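You operate a simulated robot arm through the tools that you are given. There is no shell and no other tool.

You run a simulated robot arm. Do the job below in one go: nothing can be reset, and whatever is moved stays where it is left.

## Task
Rub the end flange's rust off, then strap it down.
Fine: emery pad, back where it lay; swing the blue clamp over the flange, then tighten the orange wing nut. What is to be rubbed or washed off counts as gone when no trace of it is left.

Only the result counts: the job must be done as asked and must still hold three seconds after the hand-in. Knocking over, shifting, dropping, spilling or breaking anything else fails it.

## Robot
A 7-joint arm with a two-finger gripper, fixed in place. Base frame: the origin is on the floor under the middle of its stand, x ahead of it, y to its left, z up. Units: m, degrees, N and s.
With the tool pointing down near the work surface it reaches from about 0.32 to 0.8 m from the base axis. Its first joint turns from -166.0 to 166.0 degrees. Payload 2.45 kg.
The tool frame sits at the grasp point between the pads (the TCP): z along the fingers, y along the line on which they close. The tips reach 0.027 m beyond it. The gripper opens to 0.08 m; its body begins 0.054 m behind the TCP.
Orientation is told as [roll, pitch, yaw] about the base's x, y, z axes, in that order, counted from this pose: with the fingers straight down and closing along the base's y, the tool's x points along the base's -x, its y along +y and its z along -z.

## Interface
- The arm moves only by the tool move_arm. Its argument "rows" is a list of rows, each a list of 3 entries, a list of its own where there are three numbers: the turn, a rotation vector about the tool's x, y, z in degrees, then the shift along the tool's x, y, z in m, then the opening in per cent of the stroke, from 0 (shut) to 100 (fully open). In form: [[[rx, ry, rz], [tx, ty, tz], gripper], ...]. A call has 1 to 20 rows; each row is the pose to reach, as a shift and turn from the pose commanded when the call began, along the tool's axes at that moment. Each row takes 0.2 s and may step no farther than 0.05 m and 8.6 degrees from the row before; otherwise, or with a gripper value out of range, the whole call is refused. A pose out of reach is approached as far as the arm can. The call stops where the force on the tool passes 40 N (or 10 N more than at its start, if that is more) or the arm is blocked; 0.2 s more then pass. Each finger travels about 0.153 m/s and halts on what it meets, pressing with about 37 N; the grip force reading is that of the motor and also rises with nothing between the fingers. The clock runs only during rows and for 0.2 s after the last one: add rows that repeat a pose to give the fingers time. The reply holds the time, the measured pose of the TCP, the force on the tool along the base axes, the opening and the grip force, in the units named above and with some noise, with the torque about the TCP (base axes, N m) and any sound that the robot's microphone picked up.
- Cameras (640 x 400 px; columns grow to the right, rows downward): "scene" is fixed at [0.0494, -0.5004, 1.486]; the picture's right is [-0.15, -0.99, 0.00], its down [-0.88, 0.14, -0.45] and it looks along [0.44, -0.07, -0.89] (base axes); focal length 343 px, centre (320, 200). "wrist" rides on the gripper at [0.063, 0.012, -0.079] in the tool frame; the picture's right is [-0.19, 0.98, 0.00], its down [-0.72, -0.14, -0.68] and it looks along [-0.67, -0.13, 0.73] (tool axes); focal length 226 px, centre (320, 200). There is no depth. A picture from a camera that has moved, and an enlarged one, comes with that camera's place and axes in the base frame and with its lens.
- grab_frame(camera): a new picture of that camera. It takes no simulated time.
- raise_lower(by): moves the trunk up (or, below 0, down) by that many m; the arm rides with it, the base frame stays. It gives what a move gives, with no picture.
- inspect(camera, box): a new picture of the part [left, top, right, bottom] of that camera's present view, enlarged. It takes no simulated time.
- close_job(): hands the job in; it is judged then, once.

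Places have to be worked out from the pictures, the camera data and where the tool is seen. Open the gripper and draw the arm clear of the work before you hand the job in, unless the task says otherwise.

The tools are called as a command line: name --argument value ..., lists and objects as JSON in quotes. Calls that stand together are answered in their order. move_arm: Moves the arm, as the interface text tells. Its arguments: {"type":"object","properties":{"rows":{"type":"array","items":{"type":"array"}}},"required":["rows"]} The other tools are called the same way: raise_lower (by) moves the trunk up or down; grab_frame (camera) takes a picture; inspect (camera, box) takes an enlarged picture of a part of a camera's view; close_job () hands the job in.

At the start:

```text
time_s: 0.0
tcp_pos: [0.2862, -0.3875, 1.1942]
orientation: [0.0, 0.0, 0.0]
wrist_force: [-0.7, 1.0, 0.1]
torque: [0.04, 0.0, 0.02]
grip_width: 0.08
grasp_force: 0.2
trunk travel left (down, up): [-0.25, 0.29]
```

scene: 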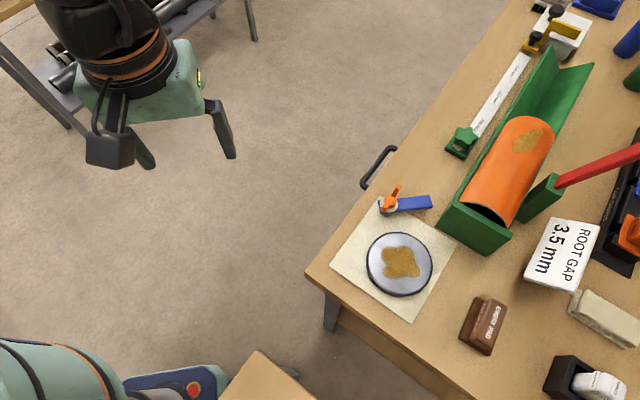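
wrist: 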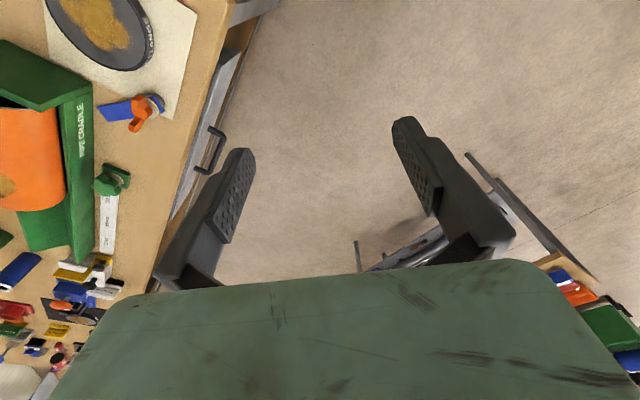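

I start by taking enlarged views of the flange, clamp and emery pad area to work out their positions.

inspect --camera "scene" --box '[320, 170, 520, 330]'

inspect --camera "scene" --box '[420, 270, 540, 370]'

inspect --camera "wrist" --box '[0, 0, 240, 150]'

```text
2.50 times, centred on (420, 250) of scene
camera zoom: at [0.0494, -0.5004, 1.486], right [-0.15, -0.99, 0.0], down [-0.88, 0.14, -0.45], along [0.44, -0.07, -0.89], focal length 858 px, centre (70, 75)
```

zoom: 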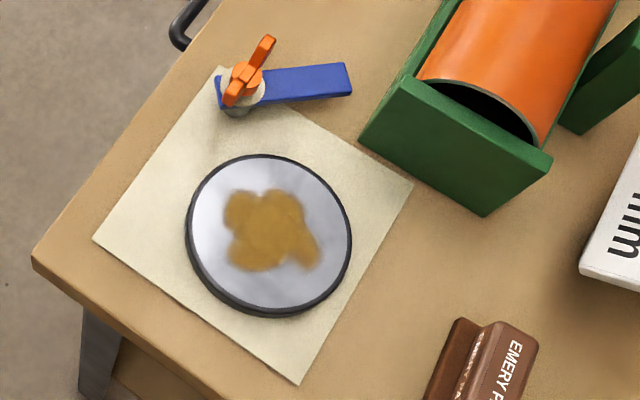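

```text
4.00 times, centred on (480, 320) of scene
camera zoom: at [0.0494, -0.5004, 1.486], right [-0.15, -0.99, 0.0], down [-0.88, 0.14, -0.45], along [0.44, -0.07, -0.89], focal length 1372 px, centre (-320, -280)
```

zoom: 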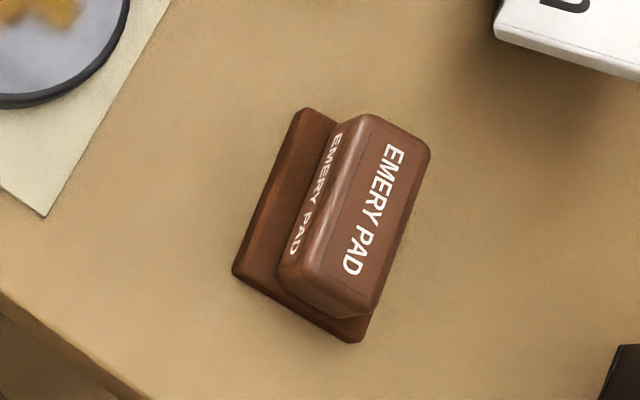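

```text
2.67 times, centred on (120, 75) of wrist
camera zoom: at [0.2241, -0.3756, 1.2729], right [0.19, 0.98, 0.0], down [0.72, -0.14, 0.68], along [0.67, -0.13, -0.73], focal length 603 px, centre (853, 533)
```

zoom: 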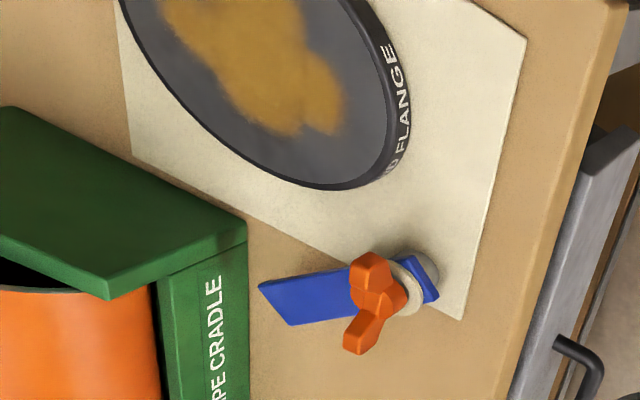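

The table top triangulates to z≈0.87, with the flange near (0.198, -0.666), the wing nut near (0.307, -0.670, 0.925) and the emery pad near (0.079, -0.784). I move to a viewing pose above them, yawed to match the pad's short axis.

move_arm --rows '[[[0, 0, 7.8], [0.0332, -0.0265, 0.0088], 100], [[0, 0, 15.6], [0.0664, -0.053, 0.0176], 100], [[0, 0, 23.4], [0.0996, -0.0795, 0.0264], 100], [[0, 0, 31.2], [0.1328, -0.106, 0.0352], 100], [[0, 0, 39], [0.166, -0.1325, 0.044], 100], [[0, 0, 39], [0.166, -0.1325, 0.044], 100]]'

grab_frame --camera "wrist"

grab_frame --camera "scene"

```text
time_s: 1.4
tcp_pos: [0.1211, -0.5208, 1.1487]
orientation: [0.0, 0.0, -39.0]
wrist_force: [0.7, 0.7, 0.2]
torque: [0.04, -0.01, 0.0]
grip_width: 0.0799
grasp_force: 0.1
trunk travel left (down, up): [-0.25, 0.29]
```

```text
taken
camera wrist: at [0.0796, -0.4707, 1.2283], right [0.77, 0.64, 0.0], down [0.47, -0.56, 0.68], along [0.44, -0.52, -0.73], focal length 226 px, centre (320, 200)
```

wrist: 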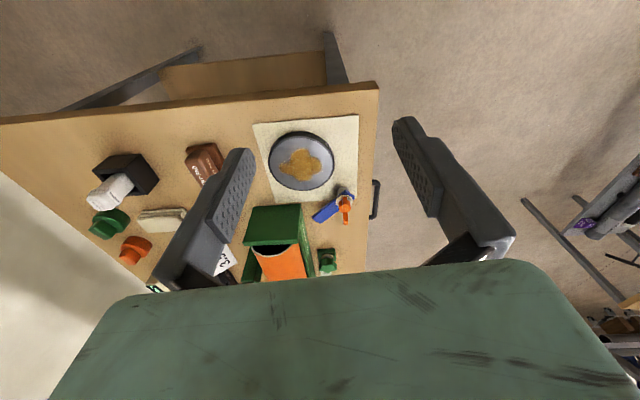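

```text
taken
```

scene: 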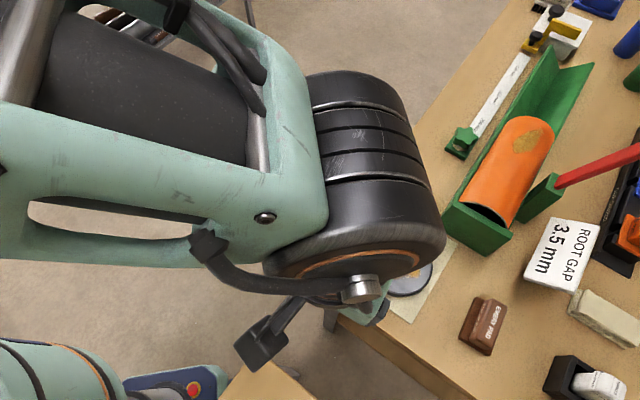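

The wrist view shows the flange, clamp and pad clearly between the fingers. I enlarge these regions to refine their positions.

inspect --camera "wrist" --box '[240, 110, 400, 210]'

inspect --camera "wrist" --box '[300, 165, 380, 215]'

inspect --camera "wrist" --box '[165, 130, 245, 180]'

```text
4.00 times, centred on (320, 160) of wrist
camera zoom: at [0.0796, -0.4707, 1.2283], right [0.77, 0.64, 0.0], down [0.47, -0.56, 0.68], along [0.44, -0.52, -0.73], focal length 904 px, centre (320, 360)
```

zoom: 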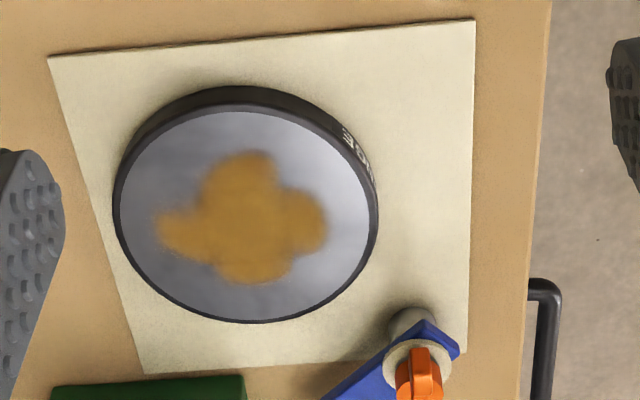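

```text
8.00 times, centred on (340, 190) of wrist
camera zoom: at [0.0796, -0.4707, 1.2283], right [0.77, 0.64, 0.0], down [0.47, -0.56, 0.68], along [0.44, -0.52, -0.73], focal length 1808 px, centre (160, 280)
```

zoom: 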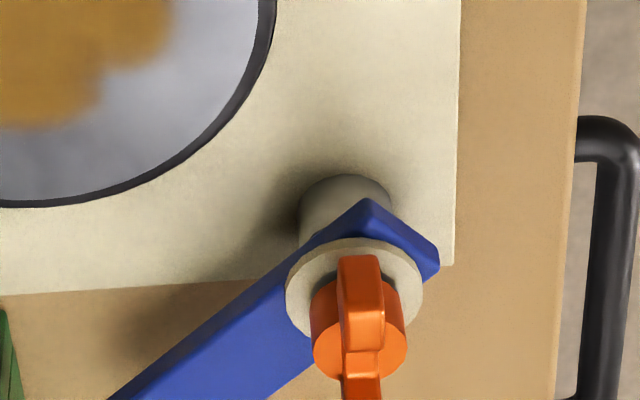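

```text
8.00 times, centred on (205, 155) of wrist
camera zoom: at [0.0796, -0.4707, 1.2283], right [0.77, 0.64, 0.0], down [0.47, -0.56, 0.68], along [0.44, -0.52, -0.73], focal length 1808 px, centre (1240, 560)
```

zoom: 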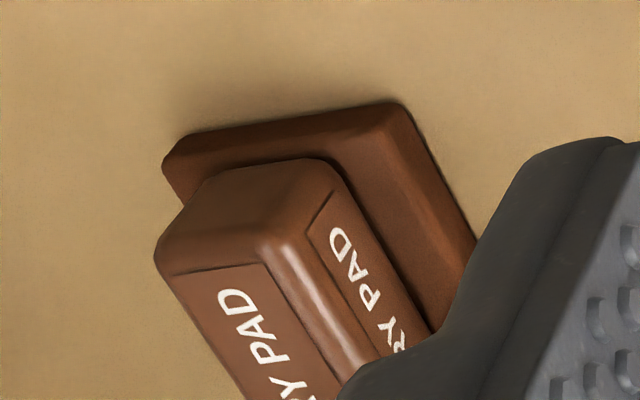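

Estimates agree within a few millimetres: flange centre ≈ (0.201, -0.669). I now move above the pad at a safe height to look at it closely.

move_arm --rows '[[[0, 0, 0], [-0.0192, -0.033, 0.0186], 100], [[0, 0, 0], [-0.0383, -0.066, 0.0371], 100], [[0, 0, 0], [-0.0575, -0.099, 0.0557], 100], [[0, 0, 0], [-0.0767, -0.1319, 0.0743], 100], [[0, 0, 0], [-0.0959, -0.1649, 0.0929], 100], [[0, 0, 0], [-0.115, -0.1979, 0.1114], 100], [[0, 0, 0], [-0.1342, -0.2309, 0.13], 100], [[0, 0, 0], [-0.1342, -0.2309, 0.13], 100]]'

grab_frame --camera "wrist"

grab_frame --camera "scene"

```text
time_s: 3.2
tcp_pos: [0.0799, -0.7822, 1.0203]
orientation: [0.1, 0.0, -39.1]
wrist_force: [-0.3, -1.3, -0.6]
torque: [0.04, -0.03, 0.0]
grip_width: 0.0801
grasp_force: 0.0
out of reach, approached as far as the arm can: row 7, 8
trunk travel left (down, up): [-0.25, 0.29]
```

```text
taken
camera wrist: at [0.039, -0.7321, 1.0994], right [0.77, 0.64, 0.0], down [0.47, -0.56, 0.68], along [0.44, -0.52, -0.73], focal length 226 px, centre (320, 200)
```

wrist: 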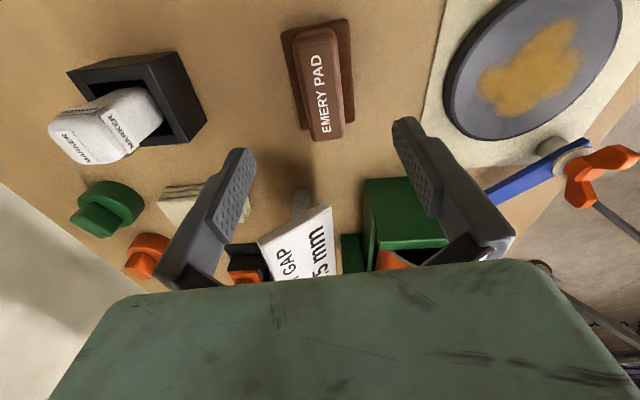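

```text
taken
```

scene: 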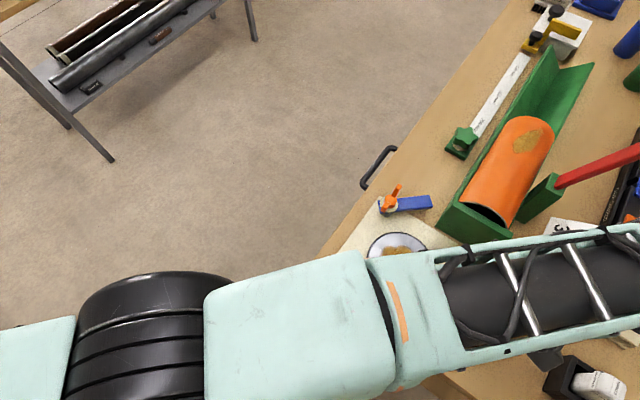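

The pad is in view below the fingers; that height was right at the edge of reach. I enlarge the pad to get its position and angle precisely.

inspect --camera "wrist" --box '[240, 0, 400, 160]'

inspect --camera "wrist" --box '[430, 0, 640, 210]'

```text
2.50 times, centred on (320, 80) of wrist
camera zoom: at [0.039, -0.7321, 1.0994], right [0.77, 0.64, 0.0], down [0.47, -0.56, 0.68], along [0.44, -0.52, -0.73], focal length 565 px, centre (320, 500)
```

zoom: 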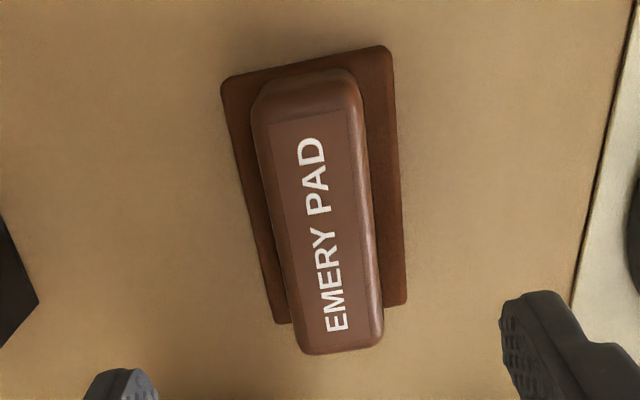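

```text
1.90 times, centred on (535, 105) of wrist
camera zoom: at [0.039, -0.7321, 1.0994], right [0.77, 0.64, 0.0], down [0.47, -0.56, 0.68], along [0.44, -0.52, -0.73], focal length 431 px, centre (-90, 381)
```

zoom: 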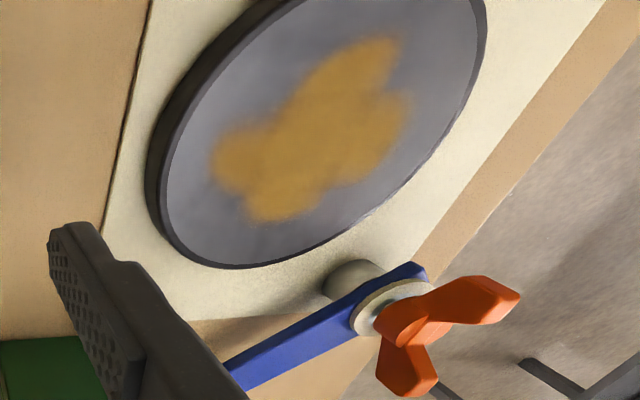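

The pad's plate is ~0.08×0.05 m at angle ≈ -40.6°, centred near (0.078, -0.776), with the handle top near z≈0.925. I centre over it, align yaw and come down partway to z≈0.965 before checking again.

move_arm --rows '[[[0, 0, 1.6], [0.0057, 0.0055, 0.0], 100], [[0, 0, 1.6], [0.0057, 0.0055, 0.025], 100], [[0, 0, 1.6], [0.0057, 0.0055, 0.05], 100], [[0, 0, 1.6], [0.0057, 0.0055, 0.05], 100]]'

grab_frame --camera "wrist"

```text
time_s: 4.2
tcp_pos: [0.0792, -0.7731, 0.9704]
orientation: [0.0, 0.0, -40.6]
wrist_force: [-0.1, -0.5, 0.0]
torque: [0.0, -0.01, -0.02]
grip_width: 0.0798
grasp_force: 0.1
trunk travel left (down, up): [-0.25, 0.29]
```

```text
taken
camera wrist: at [0.0394, -0.7215, 1.0499], right [0.78, 0.62, 0.0], down [0.45, -0.57, 0.68], along [0.42, -0.54, -0.73], focal length 226 px, centre (320, 200)
```

wrist: 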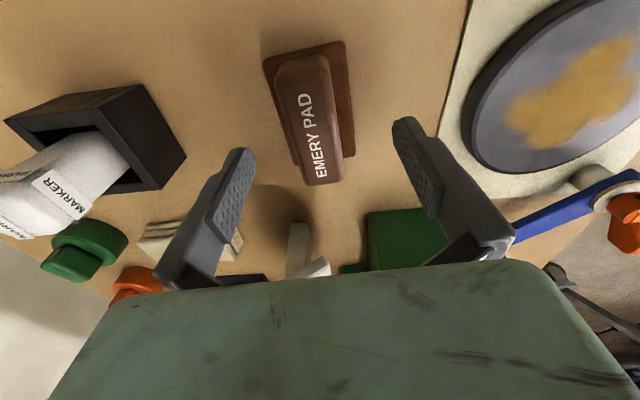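

The TCP is at (0.079, -0.773, 0.970) and the pad lies beneath, slightly left of the finger midline. I enlarge to compute the remaining offset.

inspect --camera "wrist" --box '[240, 30, 400, 190]'

```text
2.50 times, centred on (320, 110) of wrist
camera zoom: at [0.0394, -0.7215, 1.0499], right [0.78, 0.62, 0.0], down [0.45, -0.57, 0.68], along [0.42, -0.54, -0.73], focal length 565 px, centre (320, 425)
```

zoom: 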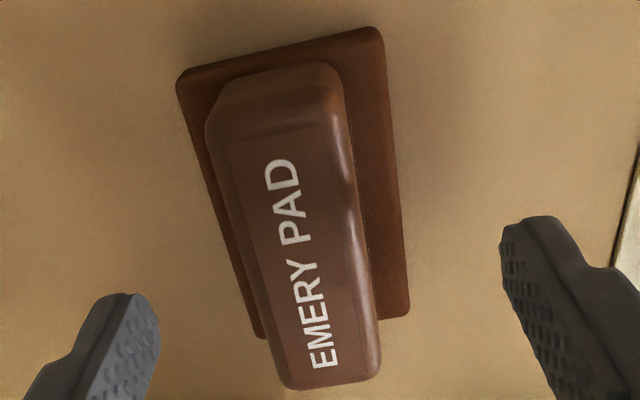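

The handle axis matches the tool yaw, with about 3 mm of lateral offset to correct. I descend to z≈0.922 with the gripper open, watching the force.

move_arm --rows '[[[0, 0, 0], [-0.001, -0.003, 0.016], 100], [[0, 0, 0], [-0.001, -0.003, 0.032], 100], [[0, 0, 0], [-0.001, -0.003, 0.042], 100], [[0, 0, 0], [-0.001, -0.003, 0.048], 100], [[0, 0, 0], [-0.001, -0.003, 0.048], 100]]'

grab_frame --camera "wrist"

```text
time_s: 5.4
tcp_pos: [0.0753, -0.7753, 0.9221]
orientation: [0.1, 0.0, -40.5]
wrist_force: [0.7, 0.6, 0.5]
torque: [0.0, 0.0, -0.01]
grip_width: 0.08
grasp_force: 0.1
trunk travel left (down, up): [-0.25, 0.29]
```

```text
taken
camera wrist: at [0.037, -0.7248, 1.0019], right [0.78, 0.62, 0.0], down [0.45, -0.57, 0.68], along [0.42, -0.53, -0.73], focal length 226 px, centre (320, 200)
```

wrist: 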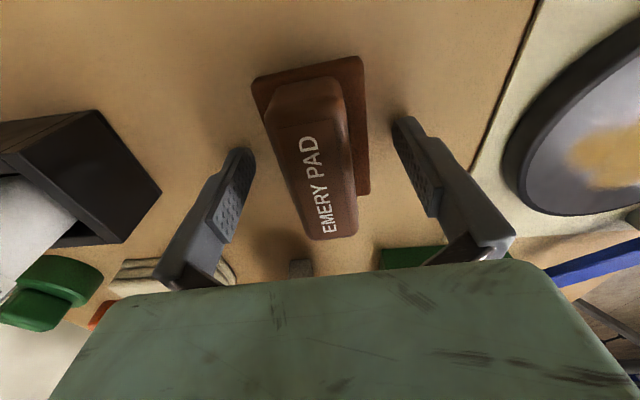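

No contact yet at z=0.922. I enlarge once more to check the fingers straddle the handle properly before closing.

inspect --camera "wrist" --box '[200, 40, 440, 260]'

```text
1.82 times, centred on (320, 150) of wrist
camera zoom: at [0.037, -0.7248, 1.0019], right [0.78, 0.62, 0.0], down [0.45, -0.57, 0.68], along [0.42, -0.53, -0.73], focal length 411 px, centre (320, 291)
```

zoom: 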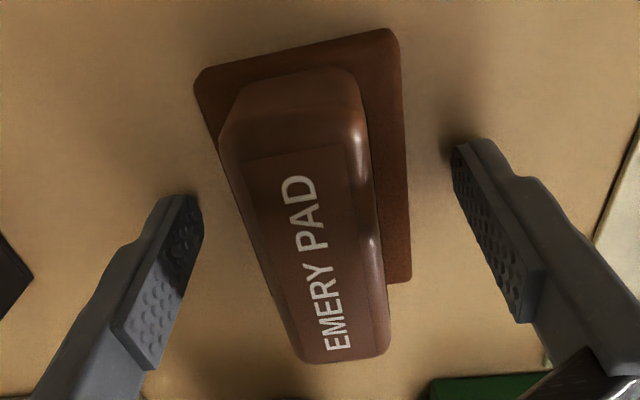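

The fingers straddle the handle evenly, with its centre at (0.079, -0.775) under the TCP. I close the gripper now.

move_arm --rows '[[[0, 0, 0], [0, 0, 0], 50], [[0, 0, 0], [0, 0, 0], 0], [[0, 0, 0], [0, 0, 0], 0], [[0, 0, 0], [0, 0, 0], 0]]'

grab_frame --camera "wrist"

```text
time_s: 6.4
tcp_pos: [0.075, -0.7756, 0.923]
orientation: [0.1, 0.0, -40.5]
wrist_force: [-0.8, 0.4, -0.5]
torque: [0.03, 0.02, -0.01]
grip_width: 0.051
grasp_force: 37.3
trunk travel left (down, up): [-0.25, 0.29]
```

```text
taken
camera wrist: at [0.037, -0.7248, 1.002], right [0.78, 0.62, 0.0], down [0.45, -0.57, 0.68], along [0.42, -0.53, -0.73], focal length 226 px, centre (320, 200)
```

wrist: 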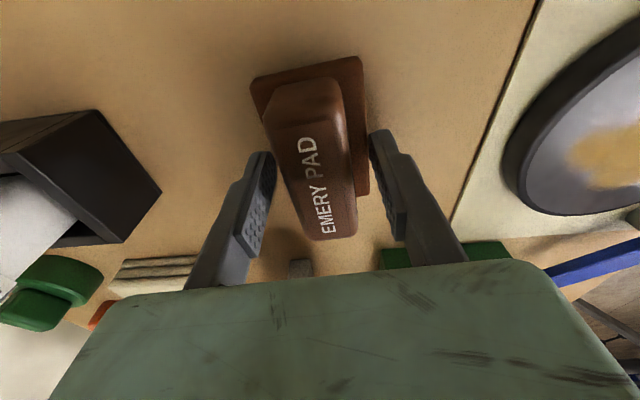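

The fingers stopped at 51 mm, which is the plate's width, so the tips caught the plate edge instead of the handle. I reopen, rise about 13 mm and close again on the handle itself.

move_arm --rows '[[[0, 0, 0], [0, 0, 0], 100], [[0, 0, 0], [0, 0, 0], 100], [[0, 0, 0], [0, 0, -0.013], 100], [[0, 0, 0], [0, 0, -0.013], 50], [[0, 0, 0], [0, 0, -0.013], 0], [[0, 0, 0], [0, 0, -0.013], 0], [[0, 0, 0], [0, 0, -0.013], 0]]'

grab_frame --camera "wrist"

```text
time_s: 8.0
tcp_pos: [0.0765, -0.7755, 0.9357]
orientation: [0.0, 0.0, -40.6]
wrist_force: [-0.3, 0.0, 0.1]
torque: [-0.02, 0.01, 0.0]
grip_width: 0.0291
grasp_force: 36.9
trunk travel left (down, up): [-0.25, 0.29]
```

```text
taken
camera wrist: at [0.0375, -0.7246, 1.0145], right [0.78, 0.62, 0.0], down [0.45, -0.57, 0.68], along [0.42, -0.53, -0.73], focal length 226 px, centre (320, 200)
```

wrist: 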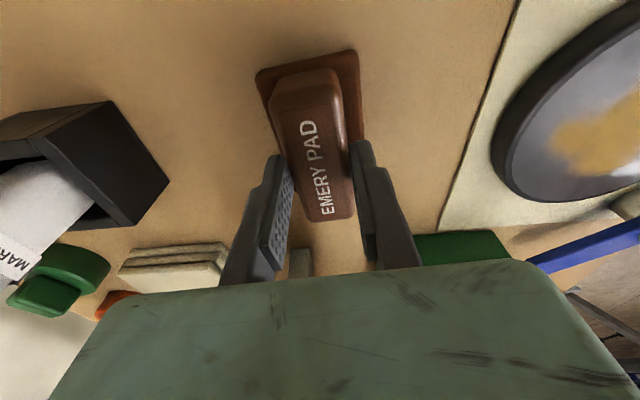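

The gripper now holds the handle at 29 mm width; the grasp pose is about (0.077, -0.775, 0.9355). I lift the pad and carry it above the flange centre at a height that clears everything.

move_arm --rows '[[[0, 0, 0], [0, 0, -0.015], 0], [[0, 0, 0], [0, 0, -0.03], 0], [[0, 0, 0], [-0.004, 0.025, -0.045], 0], [[0, 0, 0], [-0.0105, 0.065, -0.055], 0], [[0, 0, 0], [-0.0165, 0.105, -0.055], 0], [[0, 0, 0], [-0.022, 0.14, -0.055], 0], [[0, 0, 0], [-0.025, 0.1611, -0.055], 0], [[0, 0, 0], [-0.025, 0.1611, -0.055], 0]]'

grab_frame --camera "wrist"

grab_frame --camera "scene"

```text
time_s: 9.8
tcp_pos: [0.2018, -0.6713, 0.9904]
orientation: [0.0, -0.1, -40.6]
wrist_force: [0.3, -0.3, -0.7]
torque: [0.02, -0.01, -0.02]
grip_width: 0.0289
grasp_force: 36.9
trunk travel left (down, up): [-0.25, 0.29]
```

```text
taken
camera wrist: at [0.1618, -0.6197, 1.0697], right [0.78, 0.62, 0.0], down [0.45, -0.57, 0.68], along [0.42, -0.53, -0.73], focal length 226 px, centre (320, 200)
```

wrist: 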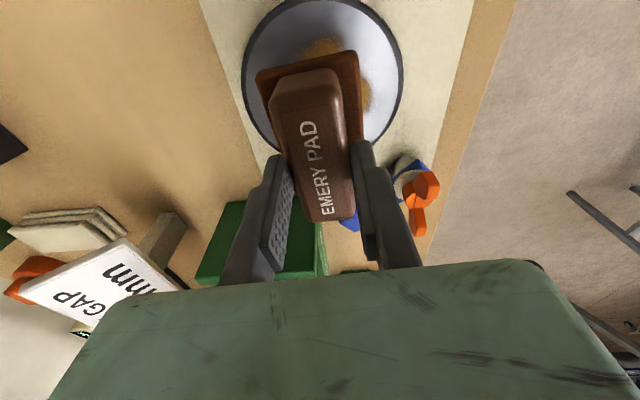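

```text
taken
```

scene: 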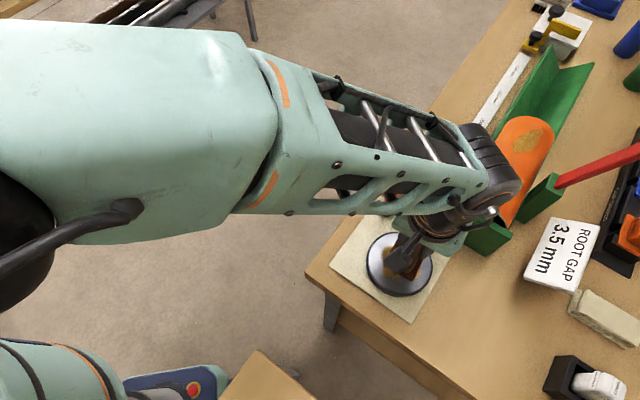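

The pad is centred over the flange with no load. I lower in small steps and look for contact force.

move_arm --rows '[[[0, 0, 0], [0, 0, 0.01], 0], [[0, 0, 0], [0, 0, 0.018], 0], [[0, 0, 0], [0, 0, 0.022], 0], [[0, 0, 0], [0, 0, 0.025], 0], [[0, 0, 0], [0, 0, 0.028], 0]]'

```text
time_s: 11.0
tcp_pos: [0.2015, -0.67, 0.9617]
orientation: [0.0, 0.0, -40.6]
wrist_force: [-0.2, 1.0, -0.3]
torque: [0.01, -0.03, -0.03]
grip_width: 0.029
grasp_force: 37.3
trunk travel left (down, up): [-0.25, 0.29]
```

No contact yet at z=0.962; I keep lowering in 1.5–2 mm steps.

move_arm --rows '[[[0, 0, 0], [0, 0, 0.002], 0], [[0, 0, 0], [0, 0, 0.004], 0], [[0, 0, 0], [0, 0, 0.006], 0]]'

inspect --camera "scene" --box '[340, 200, 480, 320]'

```text
time_s: 11.8
tcp_pos: [0.2004, -0.6686, 0.9562]
orientation: [0.0, -0.1, -40.5]
wrist_force: [-0.3, 0.8, -0.2]
torque: [0.01, 0.03, 0.0]
grip_width: 0.0292
grasp_force: 36.6
trunk travel left (down, up): [-0.25, 0.29]
```

```text
3.33 times, centred on (410, 260) of scene
camera zoom: at [0.0494, -0.5004, 1.486], right [-0.15, -0.99, 0.0], down [-0.88, 0.14, -0.45], along [0.44, -0.07, -0.89], focal length 1143 px, centre (20, 0)
```

zoom: 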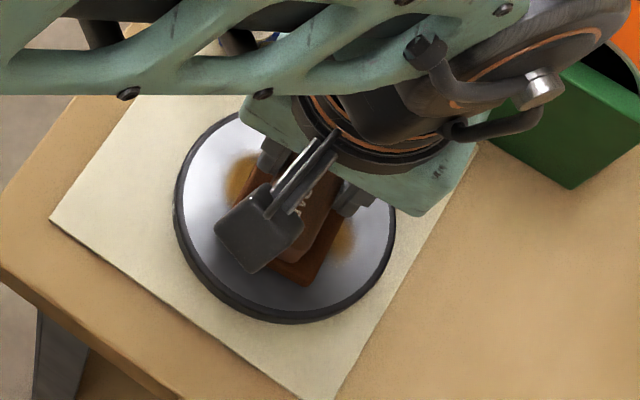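

Still no contact at z=0.956, and the pad sits over the middle of the rust. I continue lowering gently.

move_arm --rows '[[[0, 0, 0], [0, 0, 0.0015], 0], [[0, 0, 0], [0, 0, 0.003], 0], [[0, 0, 0], [0, 0, 0.0045], 0]]'

```text
time_s: 12.6
tcp_pos: [0.2023, -0.6687, 0.9565]
orientation: [-0.2, -0.2, -40.5]
wrist_force: [1.3, 1.0, 24.5]
torque: [0.8, 0.5, -0.04]
grip_width: 0.0289
grasp_force: 37.5
trunk travel left (down, up): [-0.25, 0.29]
```

Contact: about 24 N at TCP z≈0.956. I ease off slightly to roughly 15 N and rub across the short direction of the pad, staying on the flange.

move_arm --rows '[[[0, 0, 0], [0, 0, -0.0015], 0], [[0, 0, 0], [0, 0.01, -0.0015], 0], [[0, 0, 0], [0, 0.02, -0.0015], 0], [[0, 0, 0], [0, 0.03, -0.0015], 0], [[0, 0, 0], [0, 0.02, -0.0015], 0], [[0, 0, 0], [0, 0.01, -0.0015], 0], [[0, 0, 0], [0, 0, -0.0015], 0], [[0, 0, 0], [0, -0.01, -0.0015], 0], [[0, 0, 0], [0, -0.02, -0.0015], 0], [[0, 0, 0], [0, -0.03, -0.0015], 0]]'

inspect --camera "scene" --box '[340, 200, 480, 320]'

grab_frame --camera "wrist"

```text
time_s: 14.8
tcp_pos: [0.1823, -0.69, 0.9544]
orientation: [-0.1, -0.1, -40.4]
wrist_force: [6.4, 5.6, 30.2]
torque: [0.3, -0.07, -0.08]
grip_width: 0.0288
grasp_force: 36.6
trunk travel left (down, up): [-0.25, 0.29]
```

```text
3.33 times, centred on (410, 260) of scene
camera zoom: at [0.0494, -0.5004, 1.486], right [-0.15, -0.99, 0.0], down [-0.88, 0.14, -0.45], along [0.44, -0.07, -0.89], focal length 1143 px, centre (20, 0)
```

zoom: 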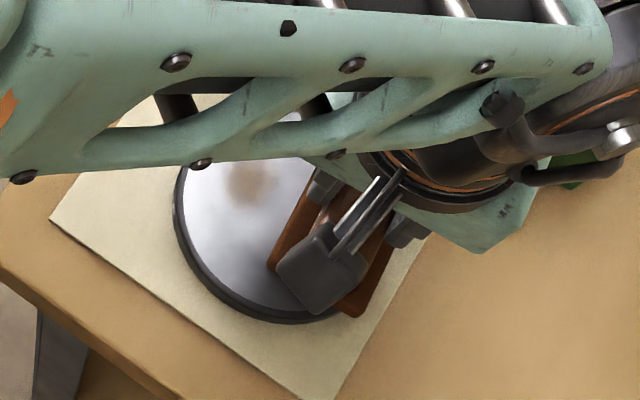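

```text
taken
camera wrist: at [0.1428, -0.6393, 1.0338], right [0.78, 0.62, 0.0], down [0.45, -0.57, 0.68], along [0.42, -0.54, -0.73], focal length 226 px, centre (320, 200)
```

wrist: 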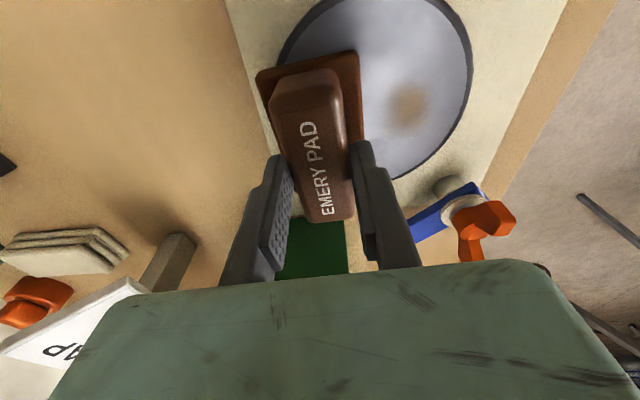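

The rust comes off well: only a faded spot remains near (0.216, -0.647), and perhaps some under the pad. I ease the pressure a little and rub further over that side with small offsets along the pad.

move_arm --rows '[[[0, 0, 0], [0.0, 0.0, -0.0015], 0], [[0, 0, 0], [0.008, 0.0, -0.0015], 0], [[0, 0, 0], [0.008, 0.012, -0.0015], 0], [[0, 0, 0], [0.008, 0.024, -0.0015], 0], [[0, 0, 0], [0.008, 0.036, -0.0015], 0], [[0, 0, 0], [0.008, 0.048, -0.0015], 0], [[0, 0, 0], [0.008, 0.06, -0.0015], 0], [[0, 0, 0], [0.008, 0.066, -0.0015], 0], [[0, 0, 0], [0.0, 0.066, -0.0015], 0], [[0, 0, 0], [-0.008, 0.066, -0.0015], 0], [[0, 0, 0], [-0.008, 0.054, -0.0015], 0], [[0, 0, 0], [-0.008, 0.042, -0.0015], 0], [[0, 0, 0], [-0.008, 0.03, -0.0015], 0], [[0, 0, 0], [0.0, 0.03, -0.0015], 0], [[0, 0, 0], [0.0, 0.042, -0.0015], 0], [[0, 0, 0], [0.0, 0.054, -0.0015], 0], [[0, 0, 0], [0.0, 0.064, -0.0015], 0]]'

grab_frame --camera "wrist"

inspect --camera "scene" --box '[340, 200, 480, 320]'

```text
time_s: 18.4
tcp_pos: [0.2229, -0.6428, 0.9547]
orientation: [0.0, 0.0, -40.5]
wrist_force: [-0.8, -0.2, 5.1]
torque: [-0.05, -0.05, -0.03]
grip_width: 0.029
grasp_force: 36.8
trunk travel left (down, up): [-0.25, 0.29]
```

```text
taken
camera wrist: at [0.1838, -0.5919, 1.0339], right [0.78, 0.62, 0.0], down [0.45, -0.57, 0.68], along [0.42, -0.53, -0.73], focal length 226 px, centre (320, 200)
```

wrist: 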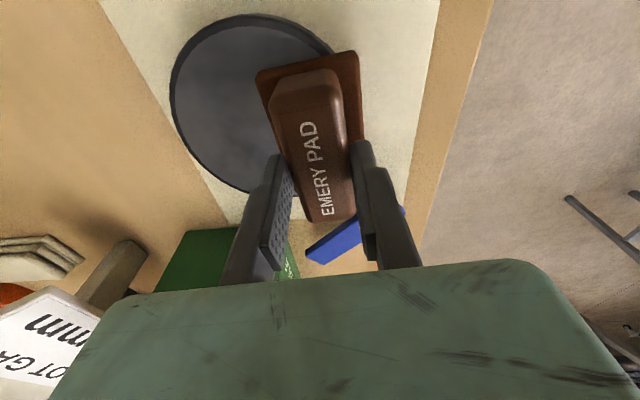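

```text
3.33 times, centred on (410, 260) of scene
camera zoom: at [0.0494, -0.5004, 1.486], right [-0.15, -0.99, 0.0], down [-0.88, 0.14, -0.45], along [0.44, -0.07, -0.89], focal length 1143 px, centre (20, 0)
```

zoom: 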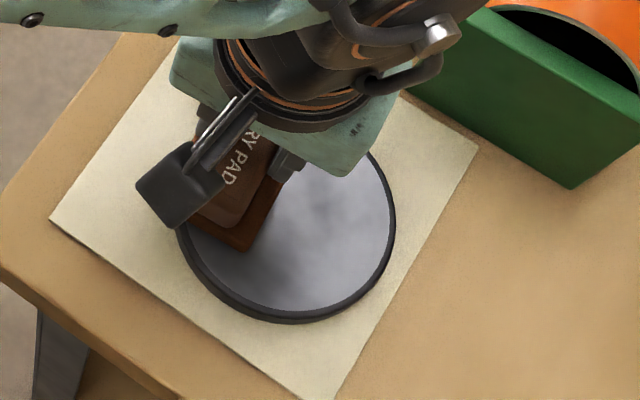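

The visible part of the flange is clean now and the contact force is down to 5 N. I press slightly more and do extra strokes on this side, then move off to see what was beneath the pad.

move_arm --rows '[[[0, 0, 0], [0.0, 0.0, 0.001], 0], [[0, 0, 0], [0.01, 0.0, 0.001], 0], [[0, 0, 0], [0.01, -0.012, 0.001], 0], [[0, 0, 0], [0.01, -0.024, 0.001], 0], [[0, 0, 0], [-0.005, -0.024, 0.001], 0], [[0, 0, 0], [-0.01, -0.012, 0.001], 0], [[0, 0, 0], [-0.01, -0.002, 0.001], 0], [[0, 0, 0], [0.0, -0.002, 0.001], 0], [[0, 0, 0], [0.0, -0.015, 0.0005], 0], [[0, 0, 0], [0.0, -0.03, 0.0], 0], [[0, 0, 0], [0.0, -0.045, 0.0], 0], [[0, 0, 0], [0.0, -0.06, 0.0], 0], [[0, 0, 0], [0.0, -0.068, 0.0], 0]]'

grab_frame --camera "wrist"

inspect --camera "scene" --box '[340, 200, 480, 320]'

```text
time_s: 21.2
tcp_pos: [0.1774, -0.6939, 0.9535]
orientation: [-0.1, 0.0, -40.6]
wrist_force: [0.6, 0.3, 2.7]
torque: [-0.04, -0.12, 0.01]
grip_width: 0.0292
grasp_force: 37.1
trunk travel left (down, up): [-0.25, 0.29]
```

```text
taken
camera wrist: at [0.1387, -0.644, 1.0339], right [0.78, 0.62, 0.0], down [0.45, -0.57, 0.68], along [0.42, -0.53, -0.73], focal length 226 px, centre (320, 200)
```

wrist: 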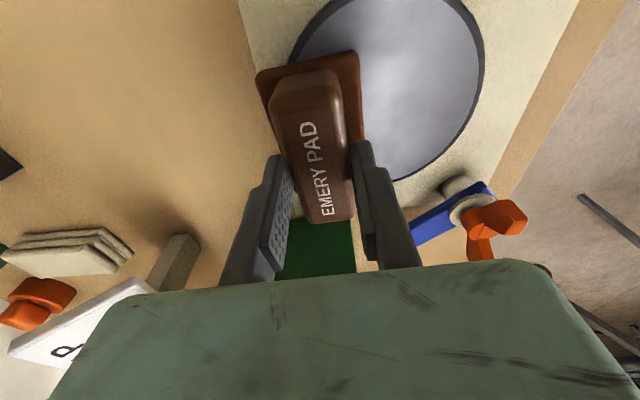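

```text
3.33 times, centred on (410, 260) of scene
camera zoom: at [0.0494, -0.5004, 1.486], right [-0.15, -0.99, 0.0], down [-0.88, 0.14, -0.45], along [0.44, -0.07, -0.89], focal length 1143 px, centre (20, 0)
```

zoom: 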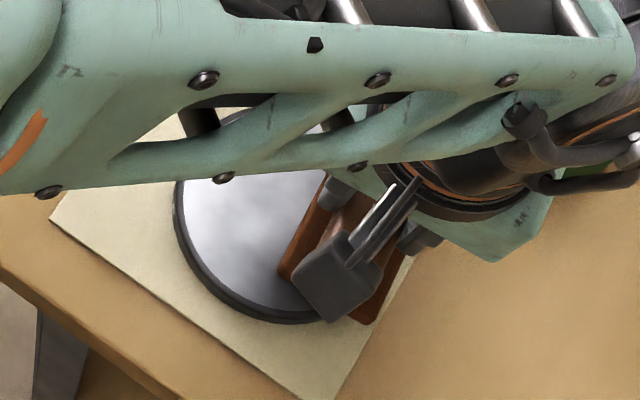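

Both halves look clean. I enlarge the wrist view to check for residual traces.

inspect --camera "wrist" --box '[340, 0, 500, 190]'

inspect --camera "scene" --box '[370, 240, 440, 300]'

```text
2.11 times, centred on (420, 95) of wrist
camera zoom: at [0.1387, -0.644, 1.0339], right [0.78, 0.62, 0.0], down [0.45, -0.57, 0.68], along [0.42, -0.53, -0.73], focal length 476 px, centre (110, 421)
```

zoom: 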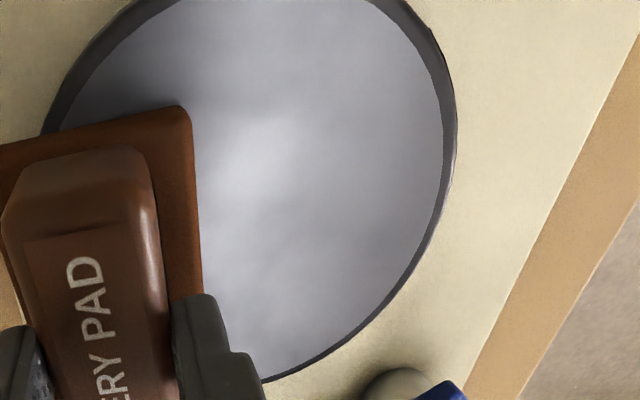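

```text
6.67 times, centred on (405, 270) of scene
camera zoom: at [0.0494, -0.5004, 1.486], right [-0.15, -0.99, 0.0], down [-0.88, 0.14, -0.45], along [0.44, -0.07, -0.89], focal length 2287 px, centre (-247, -267)
```

zoom: 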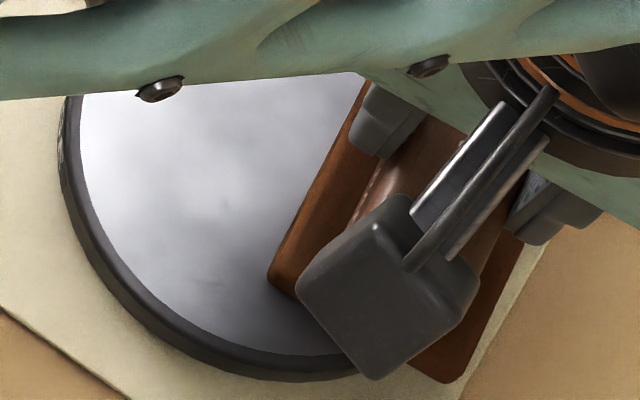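

No traces visible. I lift the pad and move it halfway toward its place, so the camera can see the whole flange.

move_arm --rows '[[[0, 0, 0], [0, 0, -0.015], 0], [[0, 0, 0], [0, 0, -0.035], 0], [[0, 0, 0], [0.006, -0.03, -0.045], 0], [[0, 0, 0], [0.013, -0.07, -0.045], 0], [[0, 0, 0], [0.013, -0.07, -0.045], 0]]'

grab_frame --camera "wrist"

inspect --camera "wrist" --box '[340, 0, 560, 190]'

```text
time_s: 22.4
tcp_pos: [0.1236, -0.7408, 0.9997]
orientation: [0.1, -0.1, -40.7]
wrist_force: [-0.2, -0.8, -1.0]
torque: [-0.03, 0.01, -0.01]
grip_width: 0.0291
grasp_force: 36.7
trunk travel left (down, up): [-0.25, 0.29]
```

```text
taken
camera wrist: at [0.0841, -0.6908, 1.0802], right [0.79, 0.62, 0.0], down [0.45, -0.57, 0.68], along [0.42, -0.53, -0.73], focal length 226 px, centre (320, 200)
```

wrist: 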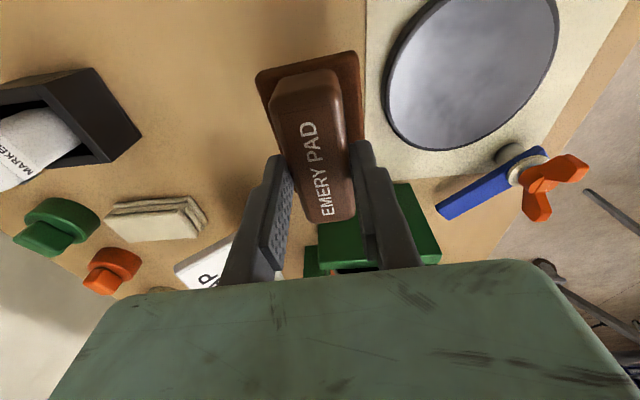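

```text
2.11 times, centred on (450, 95) of wrist
camera zoom: at [0.0841, -0.6908, 1.0802], right [0.79, 0.62, 0.0], down [0.45, -0.57, 0.68], along [0.42, -0.53, -0.73], focal length 476 px, centre (46, 421)
```

zoom: 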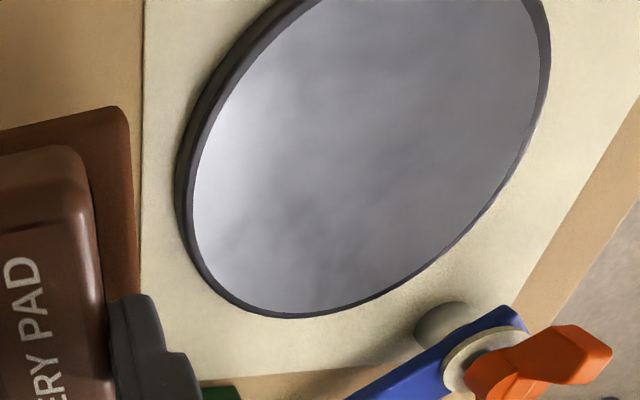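

The flange looks bare metal across the whole visible face. I double-check with the scene camera.

inspect --camera "scene" --box '[340, 200, 480, 320]'

inspect --camera "wrist" --box '[240, 30, 400, 240]'

```text
3.33 times, centred on (410, 260) of scene
camera zoom: at [0.0494, -0.5004, 1.486], right [-0.15, -0.99, 0.0], down [-0.88, 0.14, -0.45], along [0.44, -0.07, -0.89], focal length 1143 px, centre (20, 0)
```

zoom: 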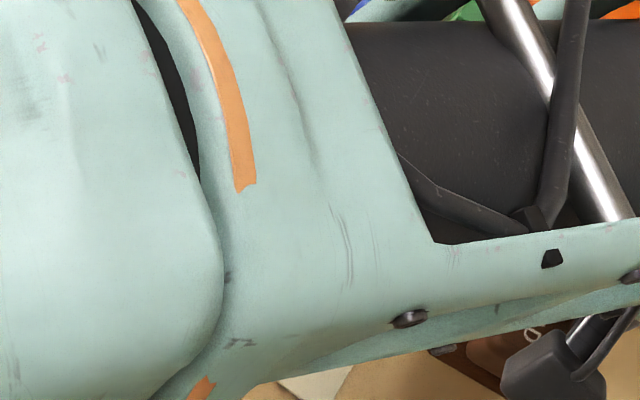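

```text
1.90 times, centred on (320, 135) of wrist
camera zoom: at [0.0841, -0.6908, 1.0802], right [0.79, 0.62, 0.0], down [0.45, -0.57, 0.68], along [0.42, -0.53, -0.73], focal length 431 px, centre (320, 324)
```

zoom: 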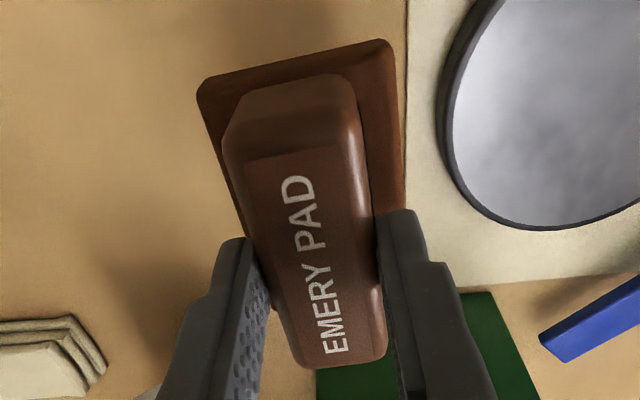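

Both halves of the flange were seen clean in earlier views, so the rubbing is done. I carry the pad back above its original place, stopping about 1 cm high.

move_arm --rows '[[[0, 0, 0], [0.004, -0.02, 0.0], 0], [[0, 0, 0], [0.008, -0.04, 0.01], 0], [[0, 0, 0], [0.012, -0.0571, 0.03], 0], [[0, 0, 0], [0.012, -0.0571, 0.045], 0], [[0, 0, 0], [0.012, -0.0571, 0.055], 0], [[0, 0, 0], [0.012, -0.0571, 0.055], 0]]'

grab_frame --camera "wrist"

```text
time_s: 23.8
tcp_pos: [0.0772, -0.7749, 0.9451]
orientation: [0.0, 0.0, -40.6]
wrist_force: [0.3, -0.1, -0.3]
torque: [0.01, -0.03, -0.02]
grip_width: 0.029
grasp_force: 36.9
trunk travel left (down, up): [-0.25, 0.29]
```

```text
taken
camera wrist: at [0.0379, -0.7255, 1.0241], right [0.78, 0.62, 0.0], down [0.45, -0.57, 0.68], along [0.42, -0.53, -0.73], focal length 226 px, centre (320, 200)
```

wrist: 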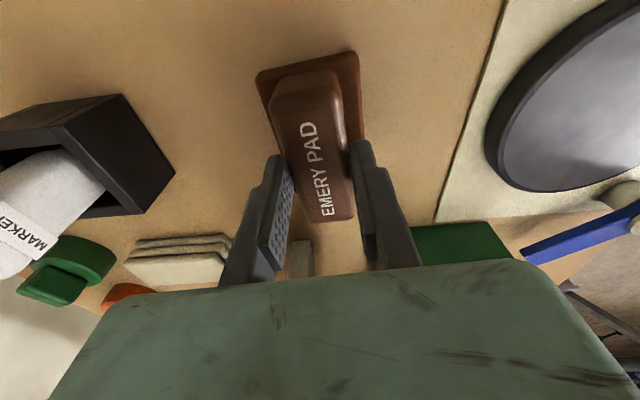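

The pad is directly above its original place at z=0.945. I creep down in ~1.5 mm steps to set it on the table.

move_arm --rows '[[[0, 0, 0], [0, 0, 0.005], 0], [[0, 0, 0], [0, 0, 0.0085], 0], [[0, 0, 0], [0, 0, 0.01], 0], [[0, 0, 0], [0, 0, 0.0115], 0]]'

```text
time_s: 24.8
tcp_pos: [0.0777, -0.7745, 0.9344]
orientation: [-0.1, 0.0, -40.6]
wrist_force: [0.7, -1.6, 3.5]
torque: [0.1, 0.05, -0.02]
grip_width: 0.0289
grasp_force: 36.6
trunk travel left (down, up): [-0.25, 0.29]
```

There is 3.5 N of contact, so the pad rests on the table. I open the gripper and rise straight up.

move_arm --rows '[[[0, 0, 0], [0, 0, -0.0005], 60], [[0, 0, 0], [0, 0, -0.0005], 100], [[0, 0, 0], [0, 0, -0.0005], 100], [[0, 0, 0], [0, 0, -0.02], 100], [[0, 0, 0], [0, 0, -0.05], 100], [[0, 0, 0], [0, 0, -0.07], 100], [[0, 0, 0], [0, 0, -0.07], 100]]'

grab_frame --camera "wrist"

```text
time_s: 26.4
tcp_pos: [0.0754, -0.7748, 1.0034]
orientation: [0.1, 0.0, -40.5]
wrist_force: [0.7, 0.6, 0.5]
torque: [0.0, 0.0, -0.01]
grip_width: 0.08
grasp_force: 0.0
trunk travel left (down, up): [-0.25, 0.29]
```

```text
taken
camera wrist: at [0.0376, -0.7241, 1.0821], right [0.78, 0.62, 0.0], down [0.45, -0.57, 0.68], along [0.42, -0.53, -0.73], focal length 226 px, centre (320, 200)
```

wrist: 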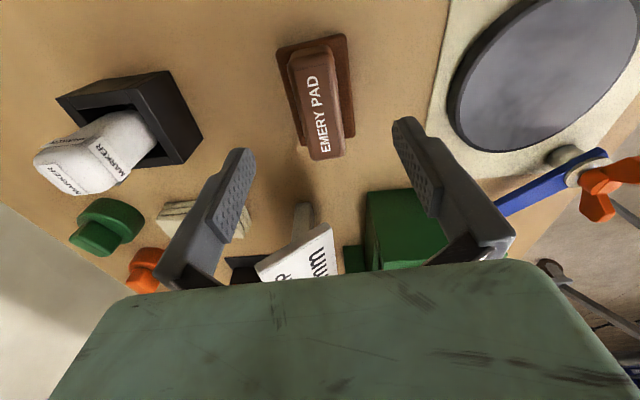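

The pad is back in its original place. I now move to a viewing position near the clamp to study its pivot, blade and wing nut.

move_arm --rows '[[[0, 0, 0], [0, 0.02, -0.03], 100], [[0, 0, 0], [-0.002, 0.06, -0.055], 100], [[0, 0, 0], [-0.004, 0.1, -0.075], 100], [[0, 0, 0], [-0.005, 0.14, -0.09], 100], [[0, 0, 0], [-0.006, 0.18, -0.096], 100], [[0, 0, 0], [-0.0076, 0.21, -0.096], 100], [[0, 0, 0], [-0.0076, 0.21, -0.096], 100]]'

grab_frame --camera "wrist"

inspect --camera "wrist" --box '[260, 80, 420, 240]'

grab_frame --camera "scene"

```text
time_s: 28.0
tcp_pos: [0.2187, -0.6201, 1.0982]
orientation: [-0.1, 0.0, -40.6]
wrist_force: [0.1, -0.1, 0.4]
torque: [0.04, 0.02, 0.0]
grip_width: 0.0799
grasp_force: 0.1
trunk travel left (down, up): [-0.25, 0.29]
```

```text
taken
camera wrist: at [0.1787, -0.5688, 1.178], right [0.79, 0.62, 0.0], down [0.45, -0.57, 0.68], along [0.42, -0.54, -0.73], focal length 226 px, centre (320, 200)
```

wrist: 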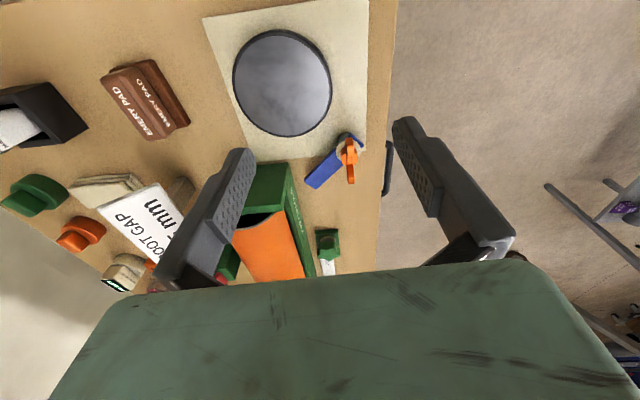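

```text
2.50 times, centred on (340, 160) of wrist
camera zoom: at [0.1787, -0.5688, 1.178], right [0.79, 0.62, 0.0], down [0.45, -0.57, 0.68], along [0.42, -0.54, -0.73], focal length 565 px, centre (270, 300)
```

zoom: 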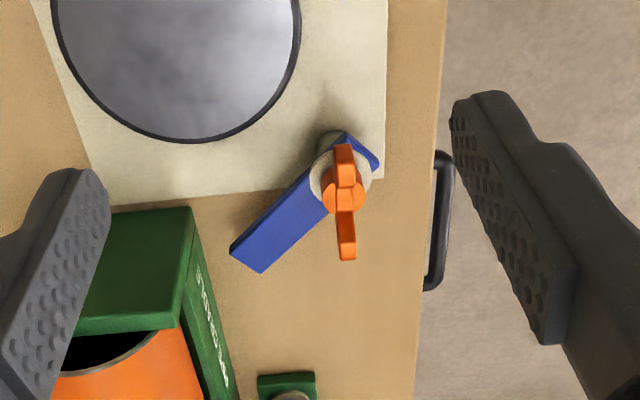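

```text
taken
```

scene: 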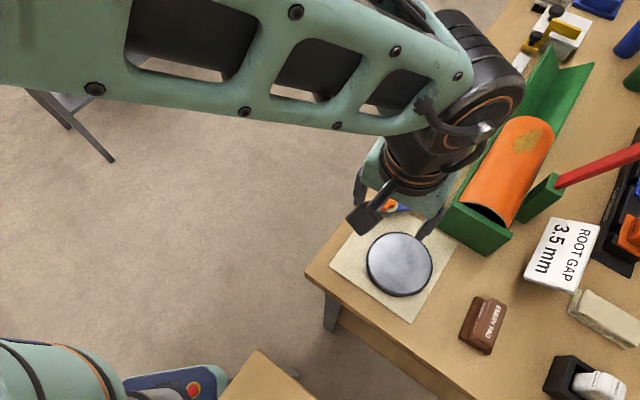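

Both cameras show the flange bare and the pad back in place. The clamp pivot is near (0.305, -0.671), its blade points along -y (tip near (0.301, -0.746)), and the wings lie at about -45°. I move closer to measure the heights.

move_arm --rows '[[[0, 0, 0], [-0.009, 0.009, 0.03], 100], [[0, 0, 0], [-0.018, 0.018, 0.06], 100], [[0, 0, 0], [-0.027, 0.027, 0.09], 100], [[0, 0, 0], [-0.0364, 0.0364, 0.109], 100], [[0, 0, 0], [-0.0364, 0.0364, 0.109], 100]]'

grab_frame --camera "wrist"

inspect --camera "wrist" --box '[240, 130, 400, 230]'

```text
time_s: 29.2
tcp_pos: [0.272, -0.6161, 0.9883]
orientation: [0.0, 0.0, -40.6]
wrist_force: [-0.2, -0.1, 0.8]
torque: [-0.01, 0.0, -0.02]
grip_width: 0.0801
grasp_force: 0.1
trunk travel left (down, up): [-0.25, 0.29]
```

```text
taken
camera wrist: at [0.2325, -0.5656, 1.0678], right [0.79, 0.62, 0.0], down [0.45, -0.57, 0.68], along [0.42, -0.54, -0.73], focal length 226 px, centre (320, 200)
```

wrist: 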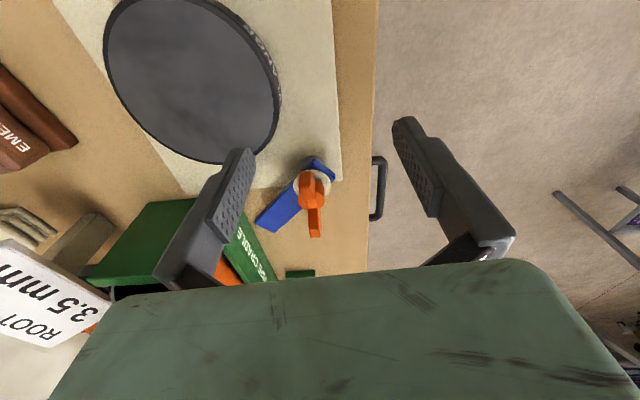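

```text
4.00 times, centred on (320, 180) of wrist
camera zoom: at [0.2325, -0.5656, 1.0678], right [0.79, 0.62, 0.0], down [0.45, -0.57, 0.68], along [0.42, -0.54, -0.73], focal length 904 px, centre (320, 280)
```

zoom: 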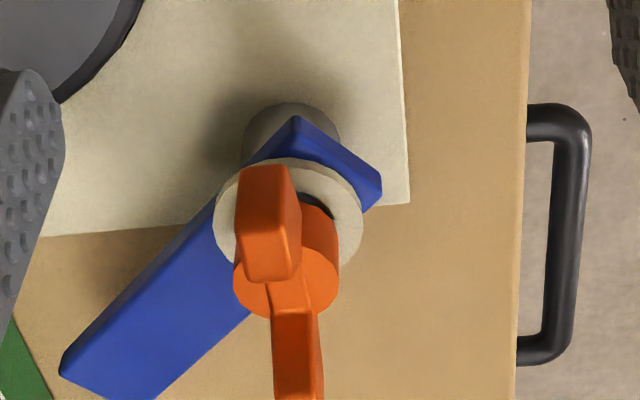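

From two views: table/mat z≈0.88, flange top ≈0.90, blade top ≈0.9155, nut hub top ≈0.94, pivot ≈(0.302, -0.665); the cradle corner at (0.262, -0.754) stands close to the blade tip. I close the gripper, yaw to -90° and move above the blade's +x side at a safe height.

move_arm --rows '[[[0, 0, 8.2], [-0.012, -0.002, -0.025], 50], [[0, 0, 16.5], [-0.03, -0.005, -0.05], 0], [[0, 0, 24.7], [-0.05, -0.008, -0.05], 0], [[0, 0, 33], [-0.067, -0.011, -0.05], 0], [[0, 0, 41.2], [-0.082, -0.0135, -0.05], 0], [[0, 0, 49.4], [-0.0963, -0.0156, -0.05], 0], [[0, 0, 49.4], [-0.0963, -0.0156, -0.05], 0]]'

grab_frame --camera "wrist"

grab_frame --camera "scene"

```text
time_s: 30.8
tcp_pos: [0.3348, -0.6889, 1.0392]
orientation: [0.0, 0.0, -90.1]
wrist_force: [0.5, -0.9, -0.4]
torque: [-0.02, 0.02, 0.03]
grip_width: 0.0
grasp_force: 29.5
trunk travel left (down, up): [-0.25, 0.29]
```

```text
taken
camera wrist: at [0.3474, -0.6272, 1.1181], right [0.98, -0.19, 0.0], down [-0.14, -0.72, 0.68], along [-0.13, -0.67, -0.73], focal length 226 px, centre (320, 200)
```

wrist: 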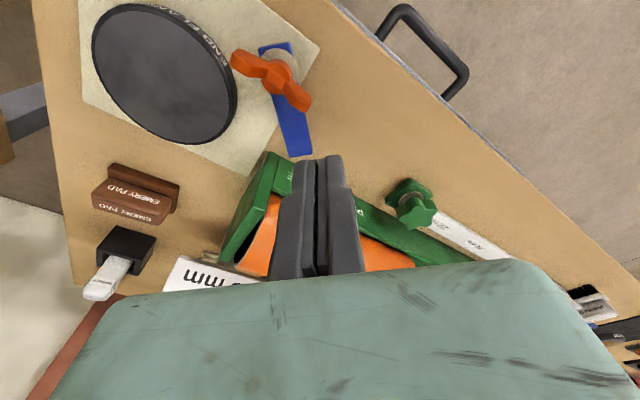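

```text
taken
```

scene: 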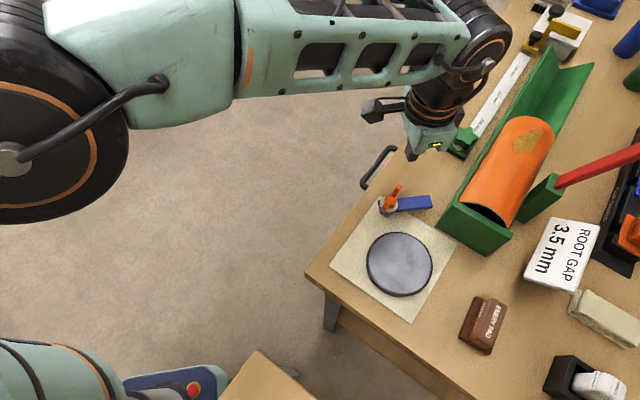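

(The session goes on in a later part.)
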